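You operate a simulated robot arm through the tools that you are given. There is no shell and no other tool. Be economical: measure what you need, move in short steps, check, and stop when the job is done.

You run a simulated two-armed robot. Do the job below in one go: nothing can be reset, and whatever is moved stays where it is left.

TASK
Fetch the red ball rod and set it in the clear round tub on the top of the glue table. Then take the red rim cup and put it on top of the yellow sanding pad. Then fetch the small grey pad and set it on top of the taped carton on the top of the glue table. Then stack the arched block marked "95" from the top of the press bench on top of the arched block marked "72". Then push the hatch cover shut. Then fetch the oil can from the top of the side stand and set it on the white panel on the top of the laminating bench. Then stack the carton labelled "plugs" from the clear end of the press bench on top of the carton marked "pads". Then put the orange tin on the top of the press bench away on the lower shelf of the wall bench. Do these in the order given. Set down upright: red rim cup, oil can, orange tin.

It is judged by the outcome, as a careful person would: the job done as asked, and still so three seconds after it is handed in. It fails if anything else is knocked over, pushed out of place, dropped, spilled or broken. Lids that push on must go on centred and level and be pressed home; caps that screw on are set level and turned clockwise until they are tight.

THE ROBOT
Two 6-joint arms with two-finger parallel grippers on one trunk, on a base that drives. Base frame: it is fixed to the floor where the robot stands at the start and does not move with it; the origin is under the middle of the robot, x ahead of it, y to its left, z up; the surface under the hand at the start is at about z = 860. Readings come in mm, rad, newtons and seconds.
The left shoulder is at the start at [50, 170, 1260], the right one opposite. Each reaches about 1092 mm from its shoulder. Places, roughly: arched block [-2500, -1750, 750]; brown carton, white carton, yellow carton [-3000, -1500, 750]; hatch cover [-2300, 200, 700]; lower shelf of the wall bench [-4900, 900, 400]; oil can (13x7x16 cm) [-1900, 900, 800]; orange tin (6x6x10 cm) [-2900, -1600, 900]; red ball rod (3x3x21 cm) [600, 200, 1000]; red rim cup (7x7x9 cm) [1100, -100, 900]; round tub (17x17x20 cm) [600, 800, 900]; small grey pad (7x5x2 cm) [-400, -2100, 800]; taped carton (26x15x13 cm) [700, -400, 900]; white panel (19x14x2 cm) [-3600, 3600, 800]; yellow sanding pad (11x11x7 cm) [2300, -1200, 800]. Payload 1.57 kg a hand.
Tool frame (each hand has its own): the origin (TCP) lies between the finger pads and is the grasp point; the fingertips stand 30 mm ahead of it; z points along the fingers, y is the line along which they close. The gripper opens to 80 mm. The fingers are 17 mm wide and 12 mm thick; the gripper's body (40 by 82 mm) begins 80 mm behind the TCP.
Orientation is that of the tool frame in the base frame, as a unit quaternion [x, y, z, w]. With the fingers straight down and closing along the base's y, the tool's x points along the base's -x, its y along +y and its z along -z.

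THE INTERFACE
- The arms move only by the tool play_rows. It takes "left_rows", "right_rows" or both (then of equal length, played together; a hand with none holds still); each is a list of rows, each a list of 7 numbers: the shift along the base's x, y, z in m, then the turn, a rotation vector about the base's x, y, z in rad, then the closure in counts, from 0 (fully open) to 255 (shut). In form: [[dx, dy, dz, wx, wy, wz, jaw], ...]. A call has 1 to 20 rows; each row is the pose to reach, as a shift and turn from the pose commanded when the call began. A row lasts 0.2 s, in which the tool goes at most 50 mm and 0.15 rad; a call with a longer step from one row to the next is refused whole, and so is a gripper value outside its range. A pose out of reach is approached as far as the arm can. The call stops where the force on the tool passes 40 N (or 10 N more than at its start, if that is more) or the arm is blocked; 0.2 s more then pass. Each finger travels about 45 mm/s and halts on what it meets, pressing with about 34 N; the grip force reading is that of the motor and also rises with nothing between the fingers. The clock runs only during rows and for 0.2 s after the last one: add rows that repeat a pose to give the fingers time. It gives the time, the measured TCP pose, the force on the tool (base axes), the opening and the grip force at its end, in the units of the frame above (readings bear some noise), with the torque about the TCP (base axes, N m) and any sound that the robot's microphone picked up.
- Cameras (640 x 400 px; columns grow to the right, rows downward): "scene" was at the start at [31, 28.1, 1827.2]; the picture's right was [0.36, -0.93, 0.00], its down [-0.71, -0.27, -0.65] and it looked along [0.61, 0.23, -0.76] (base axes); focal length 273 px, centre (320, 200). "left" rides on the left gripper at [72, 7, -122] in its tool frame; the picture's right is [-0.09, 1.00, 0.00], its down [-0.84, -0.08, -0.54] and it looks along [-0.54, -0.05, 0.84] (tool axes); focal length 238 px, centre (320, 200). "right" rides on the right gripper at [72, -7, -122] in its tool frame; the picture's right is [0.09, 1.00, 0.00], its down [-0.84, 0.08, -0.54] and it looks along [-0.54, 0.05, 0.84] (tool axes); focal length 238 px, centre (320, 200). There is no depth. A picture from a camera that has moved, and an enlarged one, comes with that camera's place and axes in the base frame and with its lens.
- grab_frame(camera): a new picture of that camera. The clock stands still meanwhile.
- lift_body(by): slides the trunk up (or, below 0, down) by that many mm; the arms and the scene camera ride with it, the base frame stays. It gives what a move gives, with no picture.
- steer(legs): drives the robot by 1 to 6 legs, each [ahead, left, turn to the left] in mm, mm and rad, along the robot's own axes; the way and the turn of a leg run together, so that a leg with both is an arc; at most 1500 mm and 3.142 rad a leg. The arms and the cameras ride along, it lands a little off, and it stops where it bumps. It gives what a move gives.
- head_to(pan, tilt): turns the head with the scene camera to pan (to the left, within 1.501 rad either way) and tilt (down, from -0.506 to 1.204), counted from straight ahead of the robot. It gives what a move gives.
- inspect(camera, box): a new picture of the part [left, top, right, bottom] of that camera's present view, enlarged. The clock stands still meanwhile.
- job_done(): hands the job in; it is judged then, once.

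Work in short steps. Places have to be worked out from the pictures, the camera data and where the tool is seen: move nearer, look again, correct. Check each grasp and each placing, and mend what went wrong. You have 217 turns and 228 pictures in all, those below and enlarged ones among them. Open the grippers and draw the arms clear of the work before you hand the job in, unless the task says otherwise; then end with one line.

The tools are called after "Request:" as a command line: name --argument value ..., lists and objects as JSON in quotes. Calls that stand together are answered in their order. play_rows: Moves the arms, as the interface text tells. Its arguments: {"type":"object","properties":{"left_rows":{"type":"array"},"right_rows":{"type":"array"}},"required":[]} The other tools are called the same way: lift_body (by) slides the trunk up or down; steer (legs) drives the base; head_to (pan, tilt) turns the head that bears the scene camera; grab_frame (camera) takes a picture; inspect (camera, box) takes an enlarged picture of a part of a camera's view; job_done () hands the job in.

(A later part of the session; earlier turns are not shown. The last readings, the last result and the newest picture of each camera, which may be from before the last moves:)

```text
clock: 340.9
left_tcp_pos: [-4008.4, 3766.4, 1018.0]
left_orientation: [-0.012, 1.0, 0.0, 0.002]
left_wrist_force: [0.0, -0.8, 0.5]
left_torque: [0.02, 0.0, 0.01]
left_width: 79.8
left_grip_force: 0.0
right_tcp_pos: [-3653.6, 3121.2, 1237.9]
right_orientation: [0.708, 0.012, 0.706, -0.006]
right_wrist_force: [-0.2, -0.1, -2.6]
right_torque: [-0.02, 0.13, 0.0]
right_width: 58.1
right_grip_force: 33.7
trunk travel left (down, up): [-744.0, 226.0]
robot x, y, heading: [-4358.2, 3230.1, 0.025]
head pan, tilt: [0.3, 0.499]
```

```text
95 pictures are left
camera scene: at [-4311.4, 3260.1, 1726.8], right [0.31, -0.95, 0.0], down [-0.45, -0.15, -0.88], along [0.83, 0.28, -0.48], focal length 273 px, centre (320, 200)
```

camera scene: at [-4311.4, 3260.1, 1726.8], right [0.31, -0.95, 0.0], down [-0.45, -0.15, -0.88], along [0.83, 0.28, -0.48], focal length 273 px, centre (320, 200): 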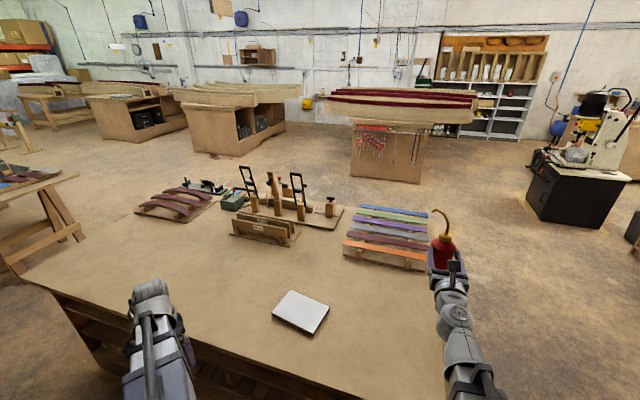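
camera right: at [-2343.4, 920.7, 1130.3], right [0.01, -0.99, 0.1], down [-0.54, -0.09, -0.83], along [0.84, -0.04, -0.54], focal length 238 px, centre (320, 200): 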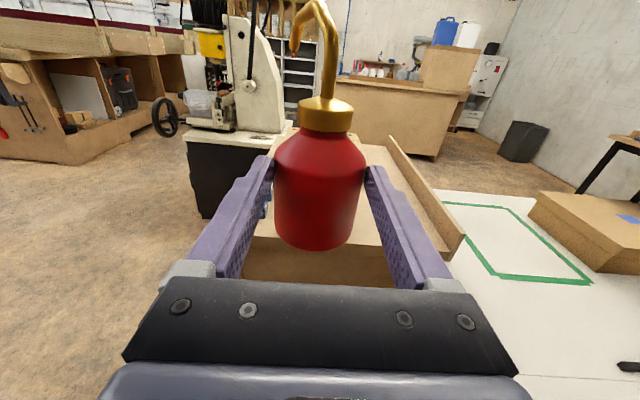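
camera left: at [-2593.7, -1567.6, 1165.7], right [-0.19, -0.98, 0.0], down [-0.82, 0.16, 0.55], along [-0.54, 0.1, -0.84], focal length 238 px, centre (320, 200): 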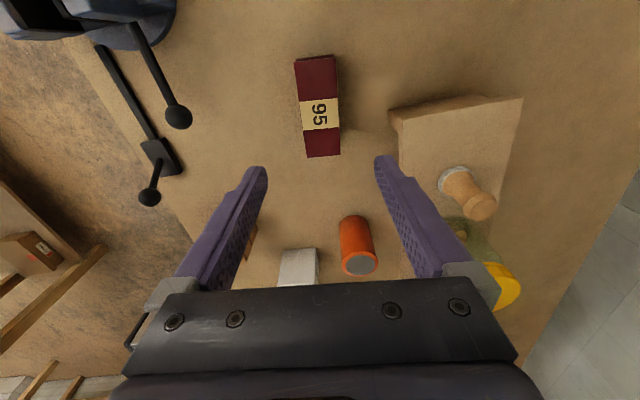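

The grip width changed from 62 to 58, so I check how the can sits in the hand.

Request:
grab_frame --camera "right"

Request:
inspect --camera "scene" --box '[240, 190, 480, 340]'

```text
94 pictures are left
camera right: at [-3776.1, 3123.3, 1310.1], right [0.03, -0.99, 0.1], down [-0.54, -0.1, -0.83], along [0.84, -0.03, -0.54], focal length 238 px, centre (320, 200)
```

right: 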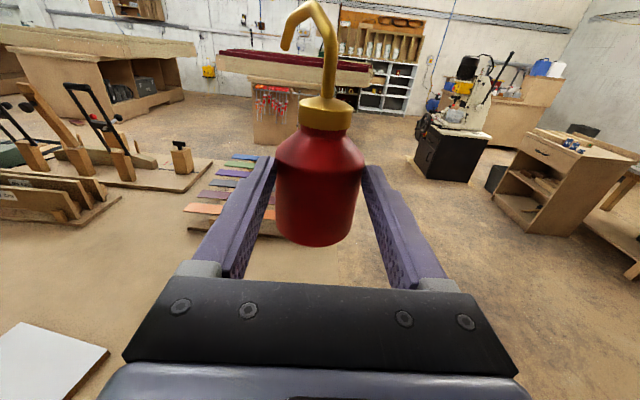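

```text
2.67 times, centred on (360, 265) of scene
camera zoom: at [-4311.4, 3260.1, 1726.8], right [0.31, -0.95, 0.0], down [-0.45, -0.15, -0.88], along [0.83, 0.28, -0.48], focal length 728 px, centre (213, 27)
```

zoom: 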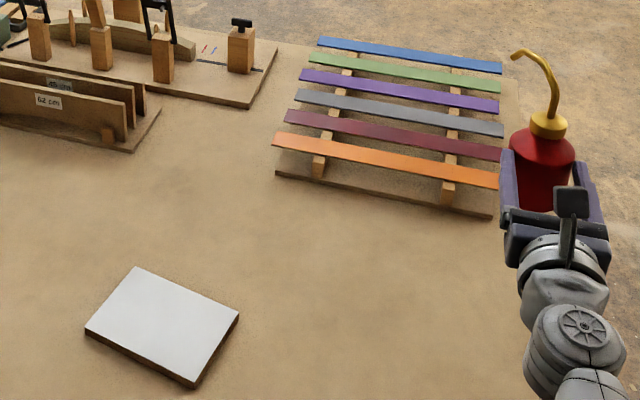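

The can has crept slightly forward in the fingers but is still upright. The white panel is at about (-3636,3567). I move with the arm only, gently, to above it.

Request:
play_rows --right_rows '[[0.001, 0.01, 0, 0, 0, 0, 200], [0.002, 0.03, 0, 0, 0, 0, 200], [0.003, 0.055, 0, 0, 0, 0, 200], [0.004, 0.08, 0, 0, 0, 0, 200], [0.005, 0.105, 0, 0, 0, 0, 200], [0.006, 0.13, 0, 0, 0, 0, 200], [0.007, 0.155, 0, 0, 0, 0, 200], [0.008, 0.18, 0, 0, 0, 0, 200], [0.009, 0.205, 0, 0, 0, 0, 200], [0.01, 0.23, 0, 0, 0, 0, 200], [0.011, 0.255, 0, 0, 0, 0, 200], [0.012, 0.28, 0, 0, 0, 0, 200], [0.013, 0.305, 0, 0, 0, 0, 200], [0.014, 0.33, 0, 0, 0, 0, 200], [0.015, 0.355, 0, 0, 0, 0, 200], [0.016, 0.38, 0, 0, 0, 0, 200], [0.017, 0.405, 0, 0, 0, 0, 200], [0.018, 0.425, 0, 0, 0, 0, 200], [0.018, 0.44, 0, 0, 0, 0, 200], [0.018, 0.446, 0, 0, 0, 0, 200]]'

Request:
grab_frame --camera "right"

Request:
grab_frame --camera "scene"

```text
clock: 345.1
left_tcp_pos: [-4008.2, 3766.4, 1018.7]
left_orientation: [-0.014, 1.0, 0.0, 0.002]
left_wrist_force: [0.0, 0.5, -0.3]
left_torque: [0.01, 0.01, -0.01]
left_width: 80.1
left_grip_force: 0.1
right_tcp_pos: [-3637.1, 3566.9, 1237.0]
right_orientation: [0.708, 0.012, 0.706, -0.007]
right_wrist_force: [0.0, -0.1, -2.0]
right_torque: [0.02, 0.14, 0.01]
right_width: 58.0
right_grip_force: 34.0
trunk travel left (down, up): [-744.0, 226.0]
robot x, y, heading: [-4356.5, 3232.5, 0.021]
head pan, tilt: [0.3, 0.499]
```

```text
92 pictures are left
camera right: at [-3759.4, 3569.4, 1310.1], right [0.03, -0.99, 0.1], down [-0.54, -0.1, -0.84], along [0.84, -0.03, -0.54], focal length 238 px, centre (320, 200)
```

right: 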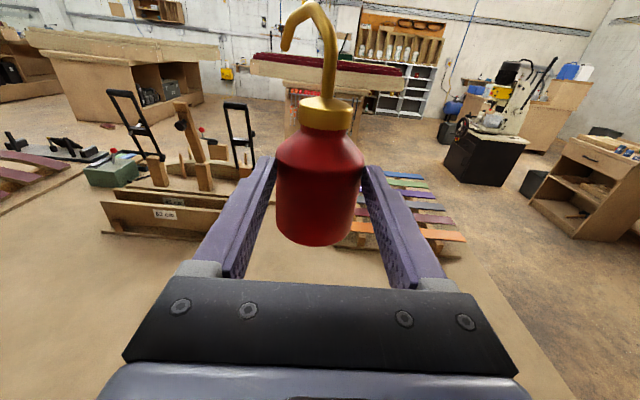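

```text
91 pictures are left
camera scene: at [-4311.5, 3260.4, 1726.7], right [0.32, -0.95, 0.0], down [-0.45, -0.15, -0.88], along [0.83, 0.28, -0.48], focal length 273 px, centre (320, 200)
```

scene: 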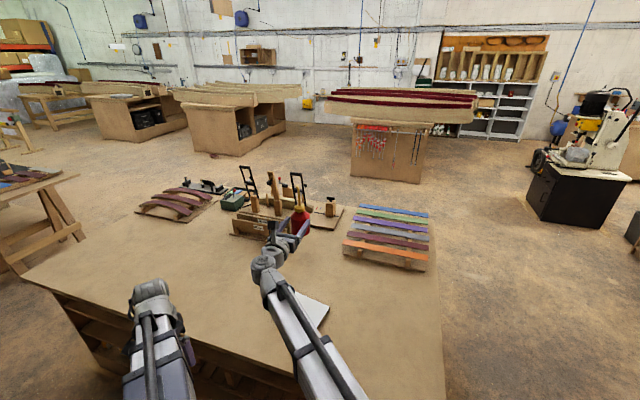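

I lower 300 mm and look from the left wrist and the scene camera.

Request:
lift_body --by -290

Request:
grab_frame --camera "left"

Request:
head_to --pan 0.4 --tilt 0.6

Request:
grab_frame --camera "scene"

```text
clock: 348.1
left_tcp_pos: [-4008.2, 3767.2, 728.1]
left_orientation: [-0.012, 1.0, 0.0, 0.002]
left_wrist_force: [-0.1, -0.3, 0.0]
left_torque: [0.0, 0.0, -0.03]
left_width: 79.8
left_grip_force: 0.0
right_tcp_pos: [-3637.7, 3565.5, 947.8]
right_orientation: [0.708, 0.013, 0.706, -0.006]
right_wrist_force: [0.5, 0.6, -3.2]
right_torque: [-0.05, 0.15, -0.03]
right_width: 57.7
right_grip_force: 34.2
trunk travel left (down, up): [-454.0, 516.0]
robot x, y, heading: [-4358.1, 3230.5, 0.022]
head pan, tilt: [0.3, 0.499]
```

```text
90 pictures are left
camera left: at [-4080.6, 3771.5, 849.7], right [0.07, 1.0, 0.0], down [0.84, -0.06, 0.55], along [0.54, -0.03, -0.84], focal length 238 px, centre (320, 200)
```

left: 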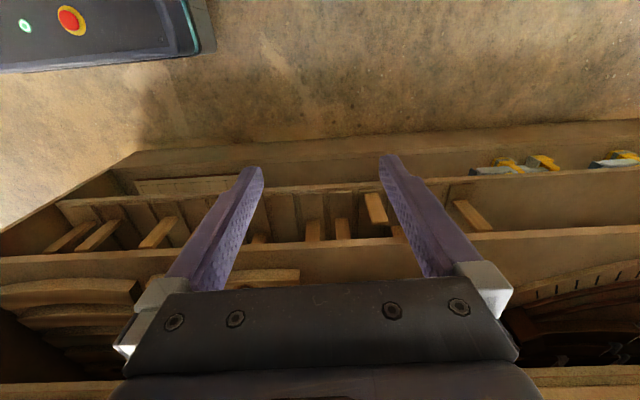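

```text
clock: 348.7
left_tcp_pos: [-4007.8, 3767.1, 729.3]
left_orientation: [-0.013, 1.0, -0.001, 0.002]
left_wrist_force: [0.2, 1.5, 0.1]
left_torque: [-0.04, -0.02, 0.01]
left_width: 80.2
left_grip_force: 0.0
right_tcp_pos: [-3637.8, 3566.3, 948.3]
right_orientation: [0.708, 0.012, 0.706, -0.007]
right_wrist_force: [0.4, 0.2, -2.8]
right_torque: [-0.04, 0.12, -0.01]
right_width: 58.0
right_grip_force: 34.1
trunk travel left (down, up): [-454.0, 516.0]
robot x, y, heading: [-4357.8, 3232.5, 0.022]
head pan, tilt: [0.4, 0.6]
```

```text
89 pictures are left
camera scene: at [-4317.1, 3267.6, 1427.7], right [0.41, -0.91, 0.0], down [-0.52, -0.23, -0.83], along [0.75, 0.34, -0.56], focal length 273 px, centre (320, 200)
```

scene: 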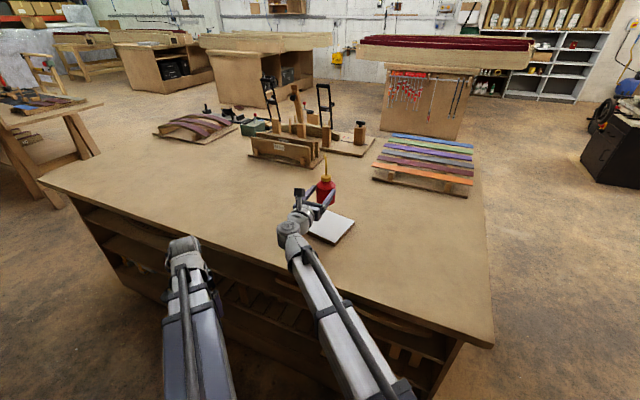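

Request:
inspect --camera "scene" --box '[260, 150, 400, 260]'

```text
3.64 times, centred on (330, 205) of scene
camera zoom: at [-4317.1, 3267.6, 1427.7], right [0.41, -0.91, 0.0], down [-0.52, -0.23, -0.83], along [0.75, 0.34, -0.56], focal length 993 px, centre (284, 182)
```

zoom: 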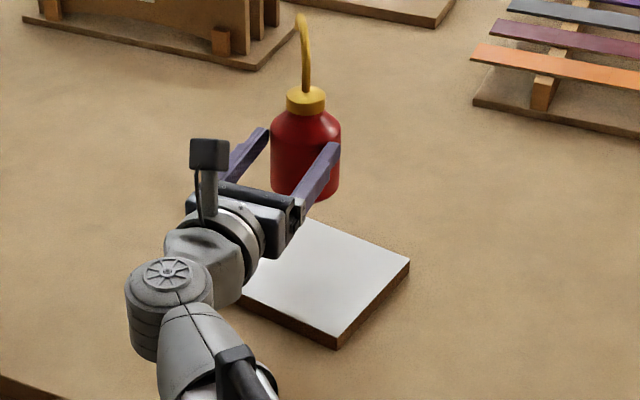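

In this view the panel centre is about 20 mm towards −y from the can. I shift −15 mm in y and −5 in x, then lower 70 mm.

Request:
play_rows --right_rows '[[-0.003, -0.008, 0, 0, 0, 0, 200], [-0.005, -0.015, 0, 0, 0, 0, 200], [-0.005, -0.015, 0, 0, 0, 0, 200]]'

Request:
lift_body --by -70

Request:
inspect --camera "scene" --box '[260, 110, 400, 220]'

Request:
grab_frame --camera "right"

```text
clock: 349.5
left_tcp_pos: [-4008.2, 3766.4, 728.3]
left_orientation: [-0.013, 1.0, -0.001, 0.003]
left_wrist_force: [0.4, 0.5, -0.3]
left_torque: [-0.01, 0.0, -0.05]
left_width: 80.0
left_grip_force: 0.1
right_tcp_pos: [-3642.4, 3550.8, 948.2]
right_orientation: [0.707, 0.012, 0.707, -0.007]
right_wrist_force: [0.4, 0.2, -2.5]
right_torque: [0.01, 0.13, -0.02]
right_width: 58.1
right_grip_force: 33.5
trunk travel left (down, up): [-454.0, 516.0]
robot x, y, heading: [-4357.8, 3231.3, 0.022]
head pan, tilt: [0.4, 0.6]
```

```text
clock: 350.6
left_tcp_pos: [-4008.7, 3765.7, 657.9]
left_orientation: [-0.013, 1.0, 0.0, 0.002]
left_wrist_force: [-0.3, -0.2, 0.1]
left_torque: [0.0, -0.02, 0.02]
left_width: 80.0
left_grip_force: 0.1
right_tcp_pos: [-3641.5, 3551.6, 877.9]
right_orientation: [0.707, 0.012, 0.707, -0.005]
right_wrist_force: [0.1, 0.1, -0.2]
right_torque: [-0.02, -0.01, 0.0]
right_width: 17.1
right_grip_force: 0.1
trunk travel left (down, up): [-384.0, 586.0]
robot x, y, heading: [-4355.9, 3234.5, 0.02]
head pan, tilt: [0.4, 0.6]
```

```text
3.64 times, centred on (330, 165) of scene
camera zoom: at [-4317.2, 3267.5, 1357.7], right [0.41, -0.91, 0.0], down [-0.52, -0.23, -0.82], along [0.75, 0.34, -0.57], focal length 993 px, centre (284, 327)
```

zoom: 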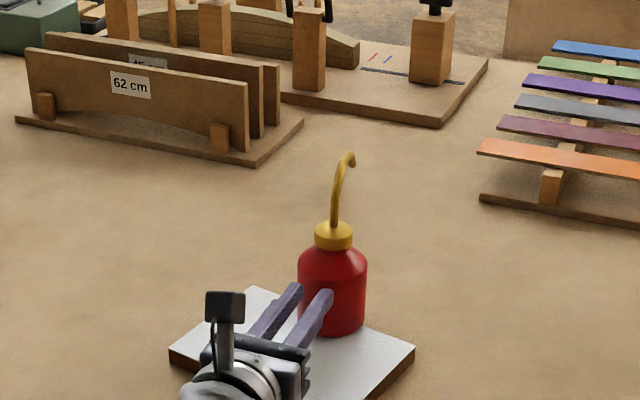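

```text
86 pictures are left
camera right: at [-3764.2, 3553.6, 950.3], right [0.03, -0.99, 0.1], down [-0.54, -0.1, -0.84], along [0.84, -0.03, -0.54], focal length 238 px, centre (320, 200)
```

right: 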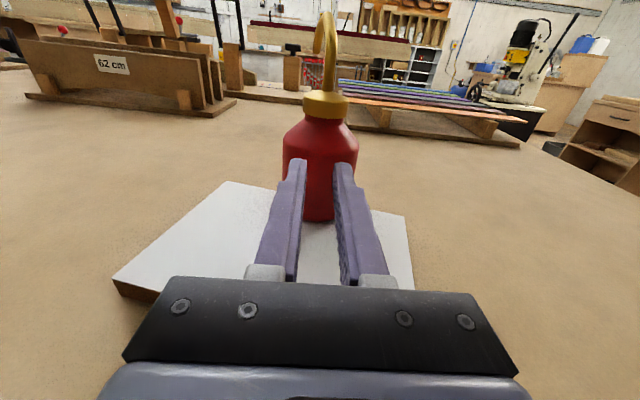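

The can slipped out of the fingers just as it touched down, but it stands upright on the panel, a bit near the far edge. I back the fingers off carefully to check.

Request:
play_rows --right_rows '[[-0.02, 0, 0, 0, 0, 0, 200], [-0.04, 0, 0, 0, 0, 0, 200], [-0.06, 0, 0, 0, 0, 0, 150], [-0.07, 0, 0, 0, 0, 0, 60], [-0.07, 0, 0, 0, 0, 0, 0], [-0.07, 0, 0, 0, 0, 0, 0]]'

Request:
grab_frame --camera "right"

Request:
inspect --camera "scene" --box '[260, 110, 400, 260]'

```text
clock: 352.0
left_tcp_pos: [-4008.5, 3766.4, 658.6]
left_orientation: [-0.013, 1.0, -0.001, 0.003]
left_wrist_force: [0.7, -0.7, 0.4]
left_torque: [0.0, -0.03, 0.01]
left_width: 79.9
left_grip_force: 0.1
right_tcp_pos: [-3712.4, 3551.6, 878.6]
right_orientation: [0.707, 0.012, 0.707, -0.006]
right_wrist_force: [0.0, -0.2, 0.6]
right_torque: [-0.04, 0.0, -0.02]
right_width: 80.0
right_grip_force: 0.0
trunk travel left (down, up): [-384.0, 586.0]
robot x, y, heading: [-4356.2, 3233.2, 0.019]
head pan, tilt: [0.4, 0.6]
```

```text
85 pictures are left
camera right: at [-3835.5, 3554.5, 950.4], right [0.03, -0.99, 0.1], down [-0.54, -0.1, -0.84], along [0.84, -0.03, -0.54], focal length 238 px, centre (320, 200)
```

right: 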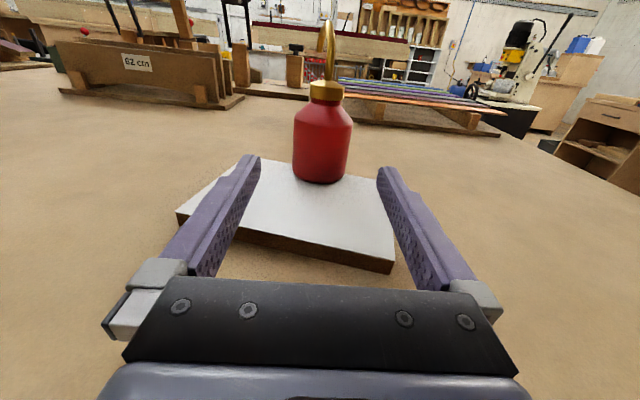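

```text
2.67 times, centred on (330, 185) of scene
camera zoom: at [-4317.4, 3267.5, 1357.7], right [0.41, -0.91, 0.0], down [-0.52, -0.23, -0.83], along [0.75, 0.34, -0.56], focal length 728 px, centre (293, 240)
```

zoom: 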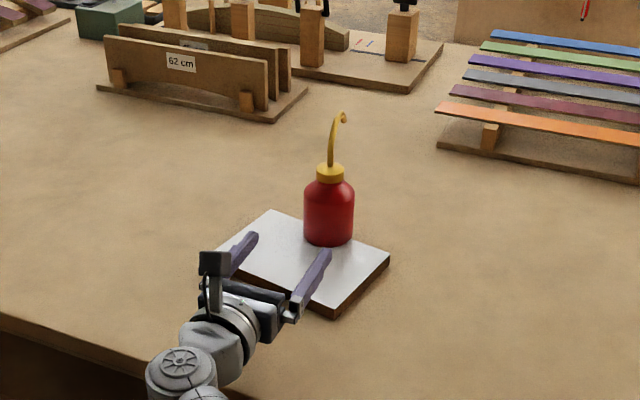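

I enlarge to judge the can's position on the panel precisely.

Request:
inspect --camera "right" --box '[160, 60, 420, 290]'

Request:
inspect --camera "scene" --box '[295, 160, 365, 230]'

```text
1.74 times, centred on (290, 175) of right
camera zoom: at [-3835.5, 3554.5, 950.4], right [0.03, -0.99, 0.1], down [-0.54, -0.1, -0.84], along [0.84, -0.03, -0.54], focal length 414 px, centre (372, 244)
```

zoom: 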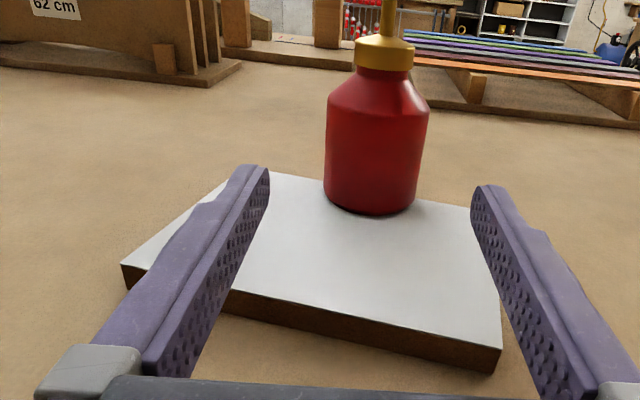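

```text
5.71 times, centred on (330, 195) of scene
camera zoom: at [-4317.4, 3267.5, 1357.7], right [0.41, -0.91, 0.0], down [-0.52, -0.23, -0.83], along [0.75, 0.34, -0.56], focal length 1561 px, centre (263, 229)
```

zoom: 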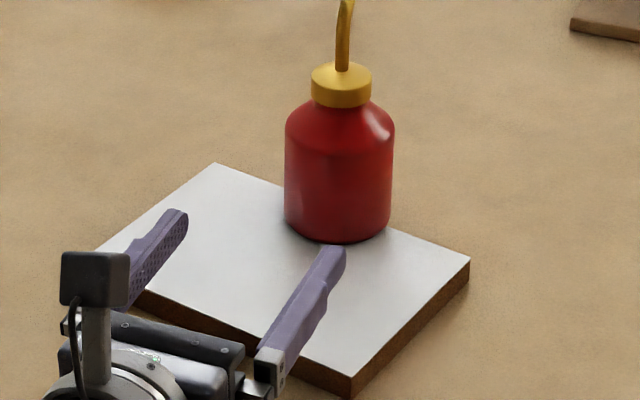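

The can's centre is barely inside the panel's far edge, so I re-grip lower on the body and bring it back to the middle.

Request:
lift_body --by -10

Request:
play_rows --right_rows '[[0.03, 0, 0, 0, 0, 0, 0], [0.06, 0, 0, 0, 0, 0, 0], [0.085, -0.001, 0, 0, 0, 0, 0], [0.105, -0.001, 0, 0, 0, 0, 0], [0.12, -0.001, 0, 0, 0, 0, 0], [0.132, -0.001, 0, 0, 0, 0, 0], [0.132, -0.001, 0, 0, 0, 0, 0]]'

Request:
grab_frame --camera "right"

Request:
inspect --camera "scene" --box '[280, 130, 380, 230]'

```text
clock: 352.6
left_tcp_pos: [-4007.0, 3767.1, 648.9]
left_orientation: [-0.012, 1.0, 0.001, 0.002]
left_wrist_force: [0.5, 0.0, 0.2]
left_torque: [0.02, 0.0, -0.01]
left_width: 80.0
left_grip_force: 0.0
right_tcp_pos: [-3713.7, 3551.4, 866.7]
right_orientation: [0.707, 0.013, 0.707, -0.007]
right_wrist_force: [-0.7, -0.9, 0.6]
right_torque: [-0.03, 0.03, 0.0]
right_width: 79.8
right_grip_force: 0.2
trunk travel left (down, up): [-374.0, 596.0]
robot x, y, heading: [-4359.1, 3230.5, 0.024]
head pan, tilt: [0.4, 0.6]
```

```text
clock: 354.2
left_tcp_pos: [-4007.9, 3766.8, 648.7]
left_orientation: [-0.012, 1.0, -0.001, 0.003]
left_wrist_force: [0.1, -0.3, -0.6]
left_torque: [-0.01, 0.03, -0.01]
left_width: 80.1
left_grip_force: 0.1
right_tcp_pos: [-3583.4, 3549.4, 869.5]
right_orientation: [0.707, 0.011, 0.707, -0.006]
right_wrist_force: [0.6, -0.6, -0.3]
right_torque: [-0.01, 0.01, -0.01]
right_width: 79.8
right_grip_force: 0.2
trunk travel left (down, up): [-374.0, 596.0]
robot x, y, heading: [-4356.4, 3230.7, 0.019]
head pan, tilt: [0.4, 0.6]
```

```text
81 pictures are left
camera right: at [-3705.0, 3552.9, 940.4], right [0.03, -0.99, 0.1], down [-0.54, -0.1, -0.84], along [0.84, -0.03, -0.54], focal length 238 px, centre (320, 200)
```

right: 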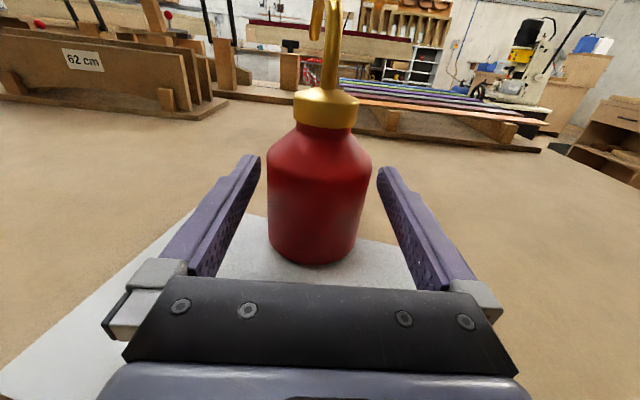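

```text
4.00 times, centred on (330, 180) of scene
camera zoom: at [-4317.4, 3267.5, 1347.7], right [0.41, -0.91, 0.0], down [-0.52, -0.23, -0.83], along [0.75, 0.34, -0.56], focal length 1093 px, centre (280, 280)
```

zoom: 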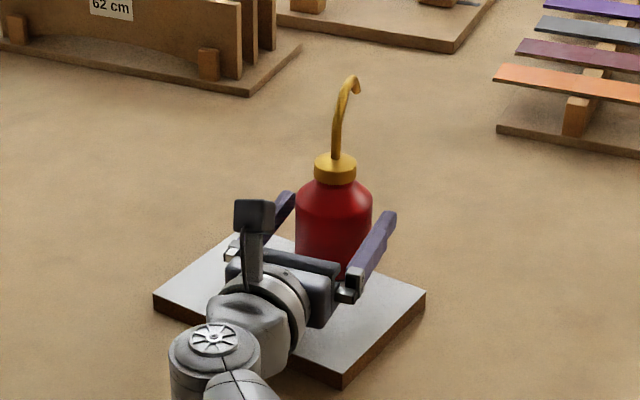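

Compared with the first grasp, the can is ~12 mm closer to the palm. I back off 9 mm and close.

Request:
play_rows --right_rows '[[-0.009, 0, 0, 0, 0, 0, 0], [-0.009, 0, 0, 0, 0, 0, 60], [-0.009, 0, 0, 0, 0, 0, 180], [-0.009, 0, 0, 0, 0, 0, 255], [-0.009, 0, 0, 0, 0, 0, 255], [-0.009, 0, 0, 0, 0, 0, 255]]'

Request:
grab_frame --camera "right"

```text
clock: 355.6
left_tcp_pos: [-4008.3, 3765.8, 649.0]
left_orientation: [-0.013, 1.0, -0.001, 0.003]
left_wrist_force: [0.0, -0.9, 0.2]
left_torque: [0.0, 0.02, 0.0]
left_width: 80.1
left_grip_force: 0.1
right_tcp_pos: [-3591.4, 3550.1, 868.6]
right_orientation: [0.708, 0.013, 0.707, -0.006]
right_wrist_force: [-1.2, -0.7, 0.1]
right_torque: [0.08, 0.04, 0.03]
right_width: 64.2
right_grip_force: 33.6
trunk travel left (down, up): [-374.0, 596.0]
robot x, y, heading: [-4354.0, 3233.3, 0.017]
head pan, tilt: [0.4, 0.6]
```

```text
79 pictures are left
camera right: at [-3713.8, 3552.8, 940.3], right [0.03, -0.99, 0.1], down [-0.54, -0.1, -0.84], along [0.84, -0.03, -0.54], focal length 238 px, centre (320, 200)
```

right: 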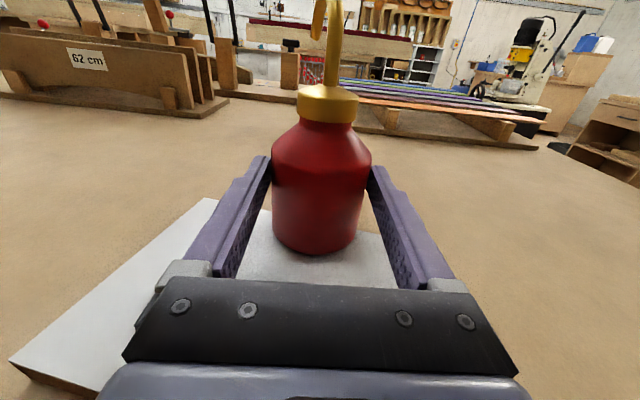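

A full-diameter grip (64 mm). I lift 12 mm and move back 50 mm, towards the panel's middle.

Request:
lift_body --by 12

Request:
play_rows --right_rows '[[-0.012, 0.002, 0, 0, 0, 0, 255], [-0.025, 0.004, 0, 0, 0, 0, 255], [-0.04, 0.006, 0, 0, 0, 0, 255], [-0.05, 0.008, 0, 0, 0, 0, 255], [-0.05, 0.008, 0, 0, 0, 0, 255]]'

Request:
lift_body --by -9

Request:
inspect --camera "right" --box '[160, 60, 480, 300]'

Request:
inspect --camera "scene" --box '[280, 130, 380, 230]'

```text
clock: 356.2
left_tcp_pos: [-4008.1, 3766.3, 660.8]
left_orientation: [-0.013, 1.0, 0.0, 0.002]
left_wrist_force: [0.9, -0.2, -0.2]
left_torque: [0.0, -0.01, 0.02]
left_width: 79.9
left_grip_force: 0.1
right_tcp_pos: [-3592.2, 3549.7, 879.8]
right_orientation: [0.708, 0.012, 0.707, -0.007]
right_wrist_force: [-0.6, 0.3, -3.6]
right_torque: [0.01, 0.11, 0.02]
right_width: 64.2
right_grip_force: 34.8
trunk travel left (down, up): [-386.0, 584.0]
robot x, y, heading: [-4355.4, 3232.8, 0.026]
head pan, tilt: [0.4, 0.6]
```

```text
clock: 357.4
left_tcp_pos: [-4008.3, 3767.8, 660.5]
left_orientation: [-0.013, 1.0, 0.0, 0.003]
left_wrist_force: [-0.7, -0.2, 0.4]
left_torque: [-0.02, -0.01, 0.0]
left_width: 80.2
left_grip_force: 0.0
right_tcp_pos: [-3642.9, 3560.0, 880.0]
right_orientation: [0.708, 0.013, 0.706, -0.007]
right_wrist_force: [0.7, 0.4, -3.1]
right_torque: [0.02, 0.06, -0.01]
right_width: 64.0
right_grip_force: 34.2
trunk travel left (down, up): [-386.0, 584.0]
robot x, y, heading: [-4358.0, 3233.2, 0.016]
head pan, tilt: [0.4, 0.6]
```

```text
clock: 358.0
left_tcp_pos: [-4008.8, 3766.1, 650.9]
left_orientation: [-0.013, 1.0, -0.001, 0.003]
left_wrist_force: [0.5, 0.1, -0.1]
left_torque: [-0.01, -0.02, 0.01]
left_width: 79.9
left_grip_force: 0.0
right_tcp_pos: [-3643.1, 3559.7, 870.3]
right_orientation: [0.708, 0.012, 0.706, -0.007]
right_wrist_force: [-0.2, 0.0, -2.8]
right_torque: [0.0, 0.11, -0.01]
right_width: 64.3
right_grip_force: 34.0
trunk travel left (down, up): [-377.0, 593.0]
robot x, y, heading: [-4361.9, 3230.4, 0.03]
head pan, tilt: [0.4, 0.6]
```

```text
1.67 times, centred on (320, 180) of right
camera zoom: at [-3764.4, 3562.4, 943.0], right [0.03, -0.99, 0.1], down [-0.54, -0.1, -0.83], along [0.84, -0.03, -0.54], focal length 397 px, centre (320, 233)
```

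zoom: 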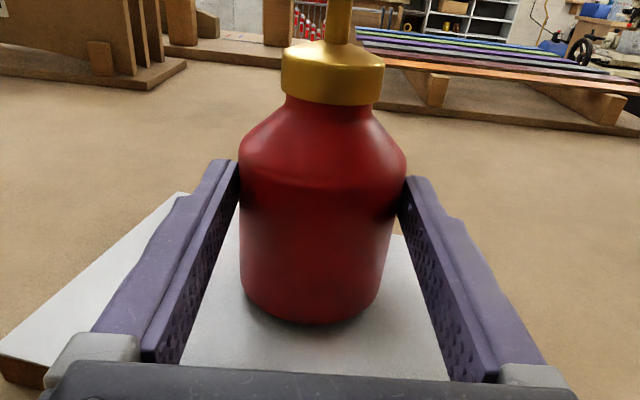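

```text
4.00 times, centred on (330, 180) of scene
camera zoom: at [-4317.2, 3267.6, 1350.6], right [0.41, -0.91, 0.0], down [-0.52, -0.23, -0.82], along [0.75, 0.34, -0.57], focal length 1093 px, centre (280, 280)
```

zoom: 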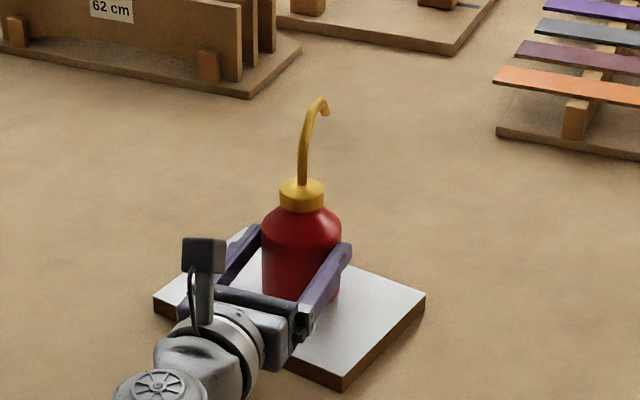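

The can is now over the panel's middle. I lower the last few millimetres to contact and open.

Request:
lift_body --by -3

Request:
lift_body --by -1.5

```text
clock: 358.5
left_tcp_pos: [-4008.4, 3766.8, 649.2]
left_orientation: [-0.013, 1.0, 0.0, 0.003]
left_wrist_force: [-0.2, -0.1, 0.0]
left_torque: [0.01, -0.02, 0.01]
left_width: 80.1
left_grip_force: 0.1
right_tcp_pos: [-3642.4, 3559.3, 867.5]
right_orientation: [0.708, 0.013, 0.706, -0.006]
right_wrist_force: [2.3, 1.1, 3.5]
right_torque: [0.21, -0.25, -0.04]
right_width: 64.5
right_grip_force: 34.3
trunk travel left (down, up): [-374.0, 596.0]
robot x, y, heading: [-4352.9, 3234.2, 0.022]
head pan, tilt: [0.4, 0.6]
```

```text
clock: 359.0
left_tcp_pos: [-4009.3, 3766.1, 647.6]
left_orientation: [-0.013, 1.0, 0.001, 0.004]
left_wrist_force: [0.0, 0.0, 0.8]
left_torque: [-0.02, -0.02, 0.0]
left_width: 80.0
left_grip_force: 0.1
right_tcp_pos: [-3642.2, 3558.8, 868.1]
right_orientation: [0.707, 0.013, 0.707, -0.006]
right_wrist_force: [7.1, 3.1, 22.7]
right_torque: [0.4, -0.63, -0.02]
right_width: 64.4
right_grip_force: 34.1
trunk travel left (down, up): [-372.0, 598.0]
robot x, y, heading: [-4356.4, 3232.9, 0.022]
head pan, tilt: [0.4, 0.6]
```

Contact. I ease up slightly, open slowly, and withdraw straight back.

Request:
lift_body --by 1.5

Request:
play_rows --right_rows '[[0, 0, 0, 0, 0, 0, 60], [0, 0, 0, 0, 0, 0, 30], [0, 0, 0, 0, 0, 0, 0], [0, 0, 0, 0, 0, 0, 0], [-0.02, 0, 0, 0, 0, 0, 0], [-0.05, 0, 0, 0, 0, 0, 0], [-0.09, 0, 0, 0, 0, 0, 0], [-0.09, 0, 0, 0, 0, 0, 0]]'

Request:
grab_frame --camera "right"

Request:
inspect --camera "scene" --box '[270, 120, 390, 240]'

```text
clock: 359.5
left_tcp_pos: [-4009.3, 3766.3, 648.7]
left_orientation: [-0.013, 1.0, 0.001, 0.002]
left_wrist_force: [-0.2, 0.2, -0.4]
left_torque: [0.01, 0.02, -0.01]
left_width: 79.7
left_grip_force: 0.1
right_tcp_pos: [-3642.7, 3560.0, 868.1]
right_orientation: [0.708, 0.012, 0.706, -0.006]
right_wrist_force: [4.4, 0.7, 11.7]
right_torque: [-0.01, -0.71, 0.09]
right_width: 64.1
right_grip_force: 33.5
trunk travel left (down, up): [-374.0, 596.0]
robot x, y, heading: [-4358.5, 3230.3, 0.024]
head pan, tilt: [0.4, 0.6]
```

```text
clock: 361.3
left_tcp_pos: [-4008.0, 3765.2, 647.9]
left_orientation: [-0.013, 1.0, 0.0, 0.003]
left_wrist_force: [-0.6, 0.0, 0.2]
left_torque: [0.0, -0.02, 0.03]
left_width: 79.9
left_grip_force: 0.0
right_tcp_pos: [-3734.1, 3559.3, 867.5]
right_orientation: [0.708, 0.013, 0.706, -0.006]
right_wrist_force: [-0.5, 0.5, -0.3]
right_torque: [-0.04, 0.03, 0.02]
right_width: 80.2
right_grip_force: 0.0
trunk travel left (down, up): [-374.0, 596.0]
robot x, y, heading: [-4355.4, 3233.8, 0.023]
head pan, tilt: [0.4, 0.6]
```

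```text
76 pictures are left
camera right: at [-3856.7, 3562.3, 940.2], right [0.03, -0.99, 0.1], down [-0.54, -0.1, -0.83], along [0.84, -0.03, -0.54], focal length 238 px, centre (320, 200)
```

right: 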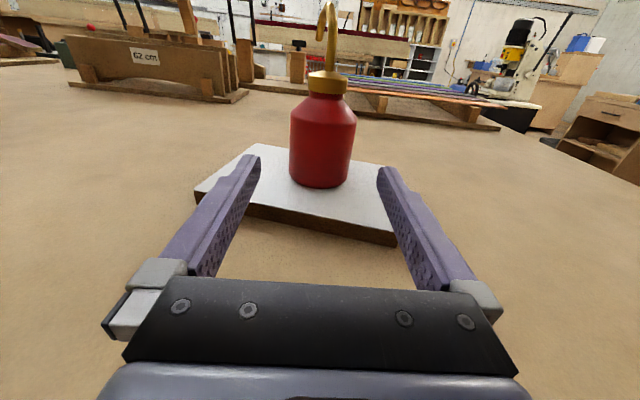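

```text
3.33 times, centred on (330, 180) of scene
camera zoom: at [-4317.6, 3267.6, 1347.7], right [0.41, -0.91, 0.0], down [-0.52, -0.23, -0.83], along [0.75, 0.34, -0.56], focal length 911 px, centre (287, 267)
```

zoom: 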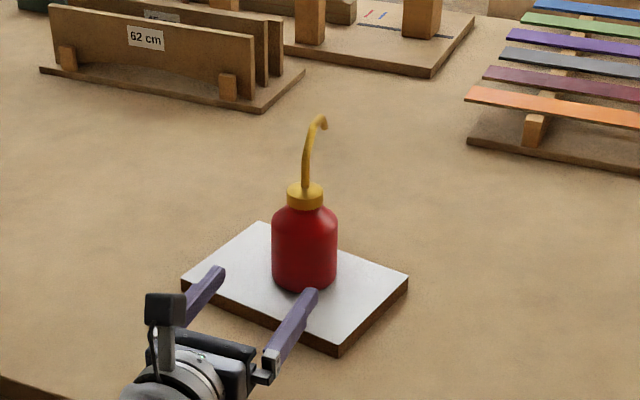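

The oil can stands well on the panel. I retract, raise the trunk, and drive back to the press bench, facing its open long side.

Request:
lift_body --by 400

Request:
play_rows --left_rows '[[0, 0, 0, 0, 0, 0, 0], [0, 0, 0, 0, 0, 0, 0], [0, 0, 0, 0, 0, 0, 0], [0, 0, 0, 0, 0, 0, 0], [0, 0, 0, 0, 0, 0, 0], [0, 0, 0, 0, 0, 0, 0], [0, 0, 0, 0, 0, 0, 0], [0, 0, 0, 0, 0, 0, 0], [0, 0, 0, 0, 0, 0, 0], [0, 0, 0, 0, 0, 0, 0], [0, 0, 0, 0, 0, 0, 0]]' --right_rows '[[0.006, -0.04, 0, 0, 0, 0, 0], [0.012, -0.08, 0, 0, 0, 0, 0], [0.018, -0.12, 0, 0, 0, 0, 0], [0.024, -0.16, 0, 0, 0, 0, 0], [0.03, -0.2, 0, 0, 0, 0, 0], [0.036, -0.24, 0, 0, 0, 0, 0], [0.042, -0.28, 0, 0, 0, 0, 0], [0.048, -0.32, 0, 0, 0, 0, 0], [0.055, -0.36, 0, 0, 0, 0, 0], [0.06, -0.4, 0, 0, 0, 0, 0], [0.06, -0.42, 0, 0, 0, 0, 0]]'

Request:
steer --legs '[[180, 0, -0.022], [0, -1500, 0], [0, -1500, 0], [0, -950, 0], [0, 0, -1.571], [0, 1250, 0]]'

Request:
head_to --pan 0.0 --tilt 0.6

Request:
grab_frame --camera "scene"

```text
clock: 365.1
left_tcp_pos: [-4008.5, 3767.0, 1049.1]
left_orientation: [-0.013, 1.0, -0.001, 0.003]
left_wrist_force: [-0.2, 0.2, 0.5]
left_torque: [0.0, 0.0, -0.05]
left_width: 80.3
left_grip_force: 0.0
right_tcp_pos: [-3732.8, 3559.6, 1268.5]
right_orientation: [0.708, 0.013, 0.706, -0.007]
right_wrist_force: [1.2, -0.1, -0.6]
right_torque: [-0.04, -0.01, 0.0]
right_width: 80.0
right_grip_force: 0.0
trunk travel left (down, up): [-774.0, 196.0]
robot x, y, heading: [-4355.4, 3232.2, 0.023]
head pan, tilt: [0.4, 0.6]
```

```text
clock: 367.6
left_tcp_pos: [-4007.6, 3766.2, 1048.3]
left_orientation: [-0.012, 1.0, 0.002, 0.002]
left_wrist_force: [0.6, -0.6, 0.2]
left_torque: [0.0, 0.01, 0.01]
left_width: 79.9
left_grip_force: 0.1
right_tcp_pos: [-3675.3, 3141.1, 1268.0]
right_orientation: [0.708, 0.012, 0.706, -0.007]
right_wrist_force: [1.0, -0.1, 0.2]
right_torque: [0.0, 0.01, -0.03]
right_width: 80.0
right_grip_force: 0.0
trunk travel left (down, up): [-774.0, 196.0]
robot x, y, heading: [-4352.6, 3232.3, 0.025]
head pan, tilt: [0.4, 0.6]
```

```text
clock: 398.2
left_tcp_pos: [-2462.7, -1260.8, 1048.1]
left_orientation: [0.716, 0.699, -0.002, 0.001]
left_wrist_force: [0.6, -0.6, -0.6]
left_torque: [-0.02, 0.04, 0.02]
left_width: 80.0
left_grip_force: 0.0
right_tcp_pos: [-3104.6, -1559.9, 1268.1]
right_orientation: [0.495, -0.506, 0.49, 0.508]
right_wrist_force: [0.5, 0.6, 1.2]
right_torque: [0.01, 0.0, -0.05]
right_width: 80.1
right_grip_force: 0.0
trunk travel left (down, up): [-774.0, 196.0]
robot x, y, heading: [-2977.4, -882.8, -1.604]
head pan, tilt: [0.4, 0.6]
```

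```text
clock: 399.1
left_tcp_pos: [-2461.4, -1258.7, 1048.9]
left_orientation: [0.716, 0.698, -0.002, 0.002]
left_wrist_force: [0.3, -0.9, -0.2]
left_torque: [-0.03, -0.03, 0.03]
left_width: 80.0
left_grip_force: 0.1
right_tcp_pos: [-3103.3, -1560.4, 1268.7]
right_orientation: [0.496, -0.505, 0.491, 0.508]
right_wrist_force: [-0.5, 0.1, -1.1]
right_torque: [0.02, 0.0, -0.01]
right_width: 79.9
right_grip_force: 0.0
trunk travel left (down, up): [-774.0, 196.0]
robot x, y, heading: [-2981.4, -881.9, -1.602]
head pan, tilt: [0.0, 0.6]
```

```text
74 pictures are left
camera scene: at [-2981.1, -932.6, 1747.7], right [-1.0, 0.03, 0.0], down [0.02, 0.56, -0.83], along [-0.03, -0.82, -0.56], focal length 273 px, centre (320, 200)
```

scene: 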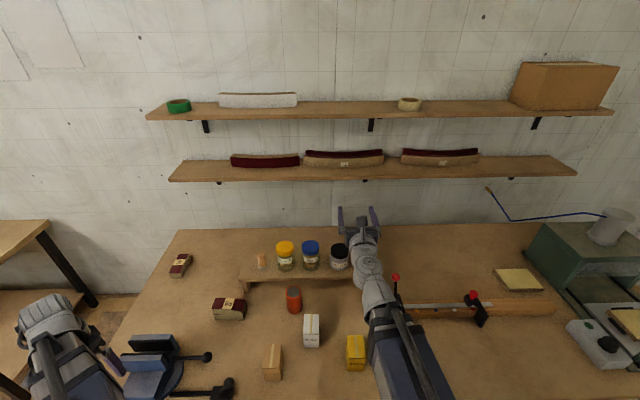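

Request:
inspect --camera "scene" --box '[240, 270, 390, 395]'

```text
3.20 times, centred on (315, 332) of scene
camera zoom: at [-2981.1, -932.6, 1747.7], right [-1.0, 0.03, 0.0], down [0.02, 0.56, -0.83], along [-0.03, -0.82, -0.56], focal length 874 px, centre (336, -224)
```

zoom: 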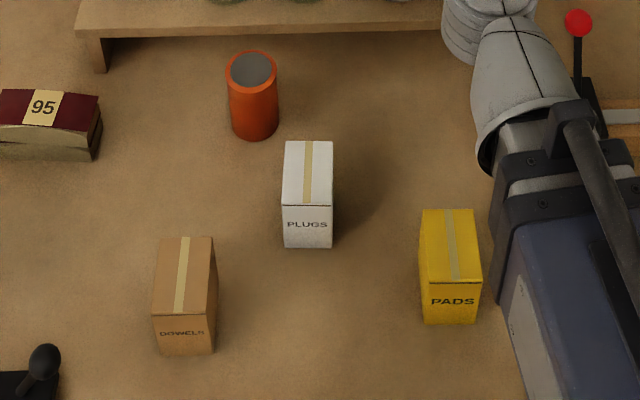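

White is "plugs" at ≈(-2971,-1456), yellow is "pads" at ≈(-3110,-1377), both about 82 mm tall. I move the right arm aside and bring the left hand over "plugs".

Request:
play_rows --left_rows '[[-0.015, -0.006, 0, 0, 0, 0.005, 0], [-0.055, -0.021, 0, 0, 0, 0.01, 0], [-0.095, -0.037, 0, 0, 0, 0.015, 0], [-0.135, -0.052, 0, 0, 0, 0.02, 0], [-0.175, -0.068, 0, 0, 0, 0.024, 0], [-0.215, -0.083, 0, 0, 0, 0.024, 0], [-0.255, -0.099, 0, 0, 0, 0.024, 0], [-0.295, -0.114, 0, 0, 0, 0.024, 0], [-0.335, -0.13, 0, 0, 0, 0.024, 0], [-0.375, -0.145, 0, 0, 0, 0.024, 0], [-0.415, -0.16, 0, 0, 0, 0.024, 0], [-0.455, -0.176, 0, 0, 0, 0.024, 0], [-0.49, -0.19, 0, 0, 0, 0.024, 0], [-0.51, -0.197, 0, 0, 0, 0.024, 0], [-0.51, -0.197, 0, 0, 0, 0.024, 0]]' --right_rows '[[-0.045, 0, 0, 0, 0, 0, 0], [-0.09, 0, 0, 0, 0, 0, 0], [-0.135, 0.005, 0, 0, 0, 0, 0], [-0.18, 0.015, 0, 0, 0, 0, 0], [-0.22, 0.03, 0, 0, 0, 0, 0], [-0.26, 0.05, 0, 0, 0, 0, 0], [-0.295, 0.075, 0, 0, 0, 0, 0], [-0.325, 0.1, 0, 0, 0, 0, 0], [-0.346, 0.12, 0, 0, 0, 0, 0], [-0.346, 0.12, 0, 0, 0, 0, 0], [-0.346, 0.12, 0, 0, 0, 0, 0], [-0.346, 0.12, 0, 0, 0, 0, 0], [-0.346, 0.12, 0, 0, 0, 0, 0], [-0.346, 0.12, 0, 0, 0, 0, 0], [-0.346, 0.12, 0, 0, 0, 0, 0]]'

Request:
grab_frame --camera "left"

Request:
grab_frame --camera "scene"

```text
clock: 402.3
left_tcp_pos: [-2971.7, -1455.8, 1049.9]
left_orientation: [0.707, 0.708, -0.002, 0.002]
left_wrist_force: [0.1, 0.5, -0.2]
left_torque: [0.04, 0.01, -0.02]
left_width: 80.0
left_grip_force: 0.1
left hand out of reach, approached as far as the arm can: row 5
right_tcp_pos: [-3448.3, -1439.9, 1268.3]
right_orientation: [0.497, -0.505, 0.491, 0.507]
right_wrist_force: [0.1, 0.0, -0.1]
right_torque: [0.04, 0.01, -0.03]
right_width: 80.1
right_grip_force: 0.1
trunk travel left (down, up): [-774.0, 196.0]
robot x, y, heading: [-2976.5, -885.1, -1.603]
head pan, tilt: [0.0, 0.6]
```

```text
72 pictures are left
camera left: at [-2965.4, -1383.4, 1169.8], right [1.0, -0.09, 0.0], down [-0.08, -0.83, 0.55], along [-0.05, -0.54, -0.84], focal length 238 px, centre (320, 200)
```

left: 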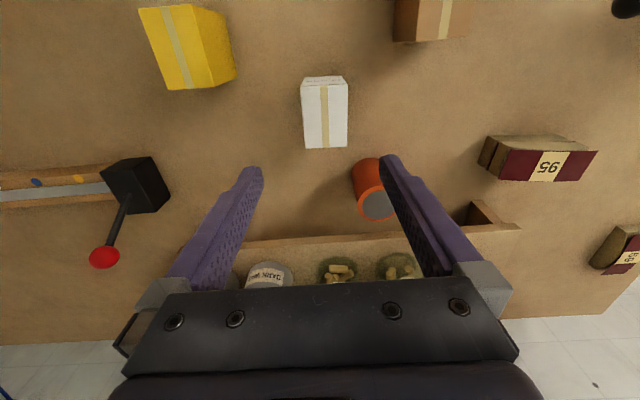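

```text
71 pictures are left
camera scene: at [-2981.2, -932.4, 1747.7], right [-1.0, 0.03, 0.0], down [0.02, 0.56, -0.83], along [-0.03, -0.82, -0.56], focal length 273 px, centre (320, 200)
```

scene: 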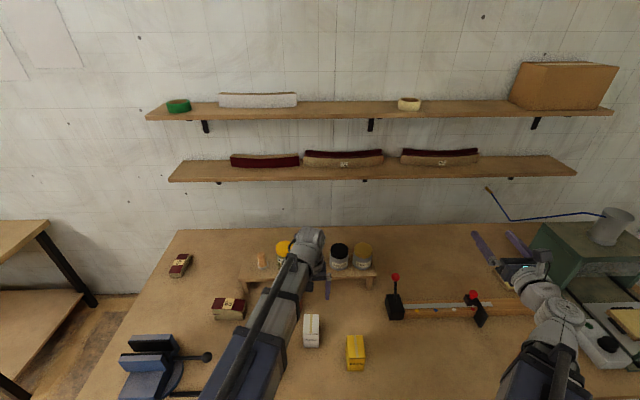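

I correct by (+5,+2) mm and lower 150 mm to check.

Request:
play_rows --left_rows '[[0.005, 0.002, 0, 0, 0, 0, 0], [0.005, 0.002, 0, 0, 0, 0, 0]]'

Request:
lift_body --by -130

Request:
grab_frame --camera "left"

```text
clock: 402.9
left_tcp_pos: [-2966.8, -1454.1, 1047.6]
left_orientation: [0.708, 0.707, -0.001, 0.002]
left_wrist_force: [0.3, 0.3, -0.5]
left_torque: [-0.04, -0.02, 0.0]
left_width: 80.1
left_grip_force: 0.1
right_tcp_pos: [-3449.0, -1440.6, 1267.8]
right_orientation: [0.497, -0.505, 0.491, 0.507]
right_wrist_force: [-0.2, -0.3, -0.1]
right_torque: [-0.02, 0.01, 0.02]
right_width: 80.1
right_grip_force: 0.1
trunk travel left (down, up): [-774.0, 196.0]
robot x, y, heading: [-2981.1, -887.4, -1.6]
head pan, tilt: [0.0, 0.6]
```

```text
clock: 404.5
left_tcp_pos: [-2966.6, -1453.9, 919.4]
left_orientation: [0.708, 0.707, -0.002, 0.004]
left_wrist_force: [0.0, -0.6, 0.4]
left_torque: [0.0, -0.01, -0.01]
left_width: 80.0
left_grip_force: 0.2
right_tcp_pos: [-3448.6, -1440.7, 1138.6]
right_orientation: [0.497, -0.505, 0.491, 0.507]
right_wrist_force: [0.0, 0.4, 0.0]
right_torque: [-0.01, 0.01, -0.05]
right_width: 79.8
right_grip_force: 0.2
trunk travel left (down, up): [-644.0, 326.0]
robot x, y, heading: [-2978.9, -884.5, -1.6]
head pan, tilt: [0.0, 0.6]
```

```text
70 pictures are left
camera left: at [-2959.9, -1381.5, 1039.9], right [1.0, -0.09, 0.0], down [-0.08, -0.83, 0.55], along [-0.05, -0.54, -0.84], focal length 238 px, centre (320, 200)
```

left: 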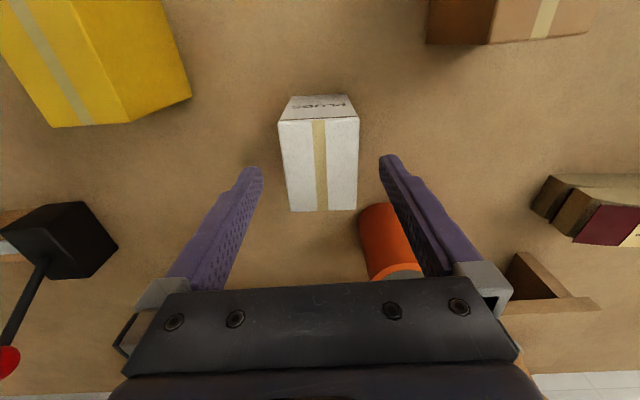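

Well centred. I lower 60 mm and close.

Request:
lift_body --by -60

Request:
play_rows --left_rows '[[0, 0, 0, 0, 0, 0, 80], [0, 0, 0, 0, 0, 0, 200], [0, 0, 0, 0, 0, 0, 200], [0, 0, 0, 0, 0, 0, 200], [0, 0, 0, 0, 0, 0, 200]]'

Request:
lift_body --by 150

Request:
grab_frame --camera "left"

```text
clock: 405.5
left_tcp_pos: [-2965.9, -1454.0, 859.3]
left_orientation: [0.708, 0.707, -0.002, 0.001]
left_wrist_force: [-0.7, 0.1, -0.2]
left_torque: [-0.02, -0.02, 0.01]
left_width: 79.9
left_grip_force: 0.2
right_tcp_pos: [-3448.6, -1439.9, 1077.5]
right_orientation: [0.497, -0.505, 0.491, 0.507]
right_wrist_force: [-0.4, -0.5, 0.1]
right_torque: [0.0, -0.03, -0.04]
right_width: 79.8
right_grip_force: 0.1
trunk travel left (down, up): [-584.0, 386.0]
robot x, y, heading: [-2980.6, -884.8, -1.603]
head pan, tilt: [0.0, 0.6]
```

```text
clock: 406.7
left_tcp_pos: [-2966.9, -1454.6, 859.4]
left_orientation: [0.707, 0.707, -0.001, 0.002]
left_wrist_force: [1.7, 0.5, 2.0]
left_torque: [0.01, 0.03, -0.03]
left_width: 52.2
left_grip_force: 33.5
right_tcp_pos: [-3447.2, -1440.6, 1079.0]
right_orientation: [0.496, -0.505, 0.491, 0.507]
right_wrist_force: [0.6, -0.1, -0.5]
right_torque: [-0.01, -0.01, 0.02]
right_width: 80.1
right_grip_force: 0.1
trunk travel left (down, up): [-584.0, 386.0]
robot x, y, heading: [-2977.3, -884.3, -1.602]
head pan, tilt: [0.0, 0.6]
```

```text
clock: 408.4
left_tcp_pos: [-2966.5, -1454.7, 1008.7]
left_orientation: [0.707, 0.707, -0.002, 0.003]
left_wrist_force: [-0.5, 0.3, -3.3]
left_torque: [0.02, -0.01, 0.02]
left_width: 52.1
left_grip_force: 33.8
right_tcp_pos: [-3448.9, -1440.8, 1227.6]
right_orientation: [0.496, -0.505, 0.491, 0.507]
right_wrist_force: [-0.5, 0.7, 0.5]
right_torque: [0.03, 0.03, 0.0]
right_width: 79.9
right_grip_force: 0.0
trunk travel left (down, up): [-734.0, 236.0]
robot x, y, heading: [-2976.4, -885.3, -1.603]
head pan, tilt: [0.0, 0.6]
```

```text
69 pictures are left
camera left: at [-2960.0, -1381.7, 1129.6], right [1.0, -0.09, 0.0], down [-0.08, -0.83, 0.55], along [-0.05, -0.54, -0.84], focal length 238 px, centre (320, 200)
```

left: 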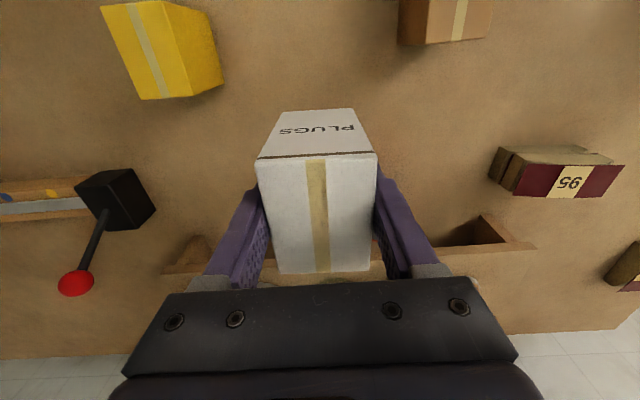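

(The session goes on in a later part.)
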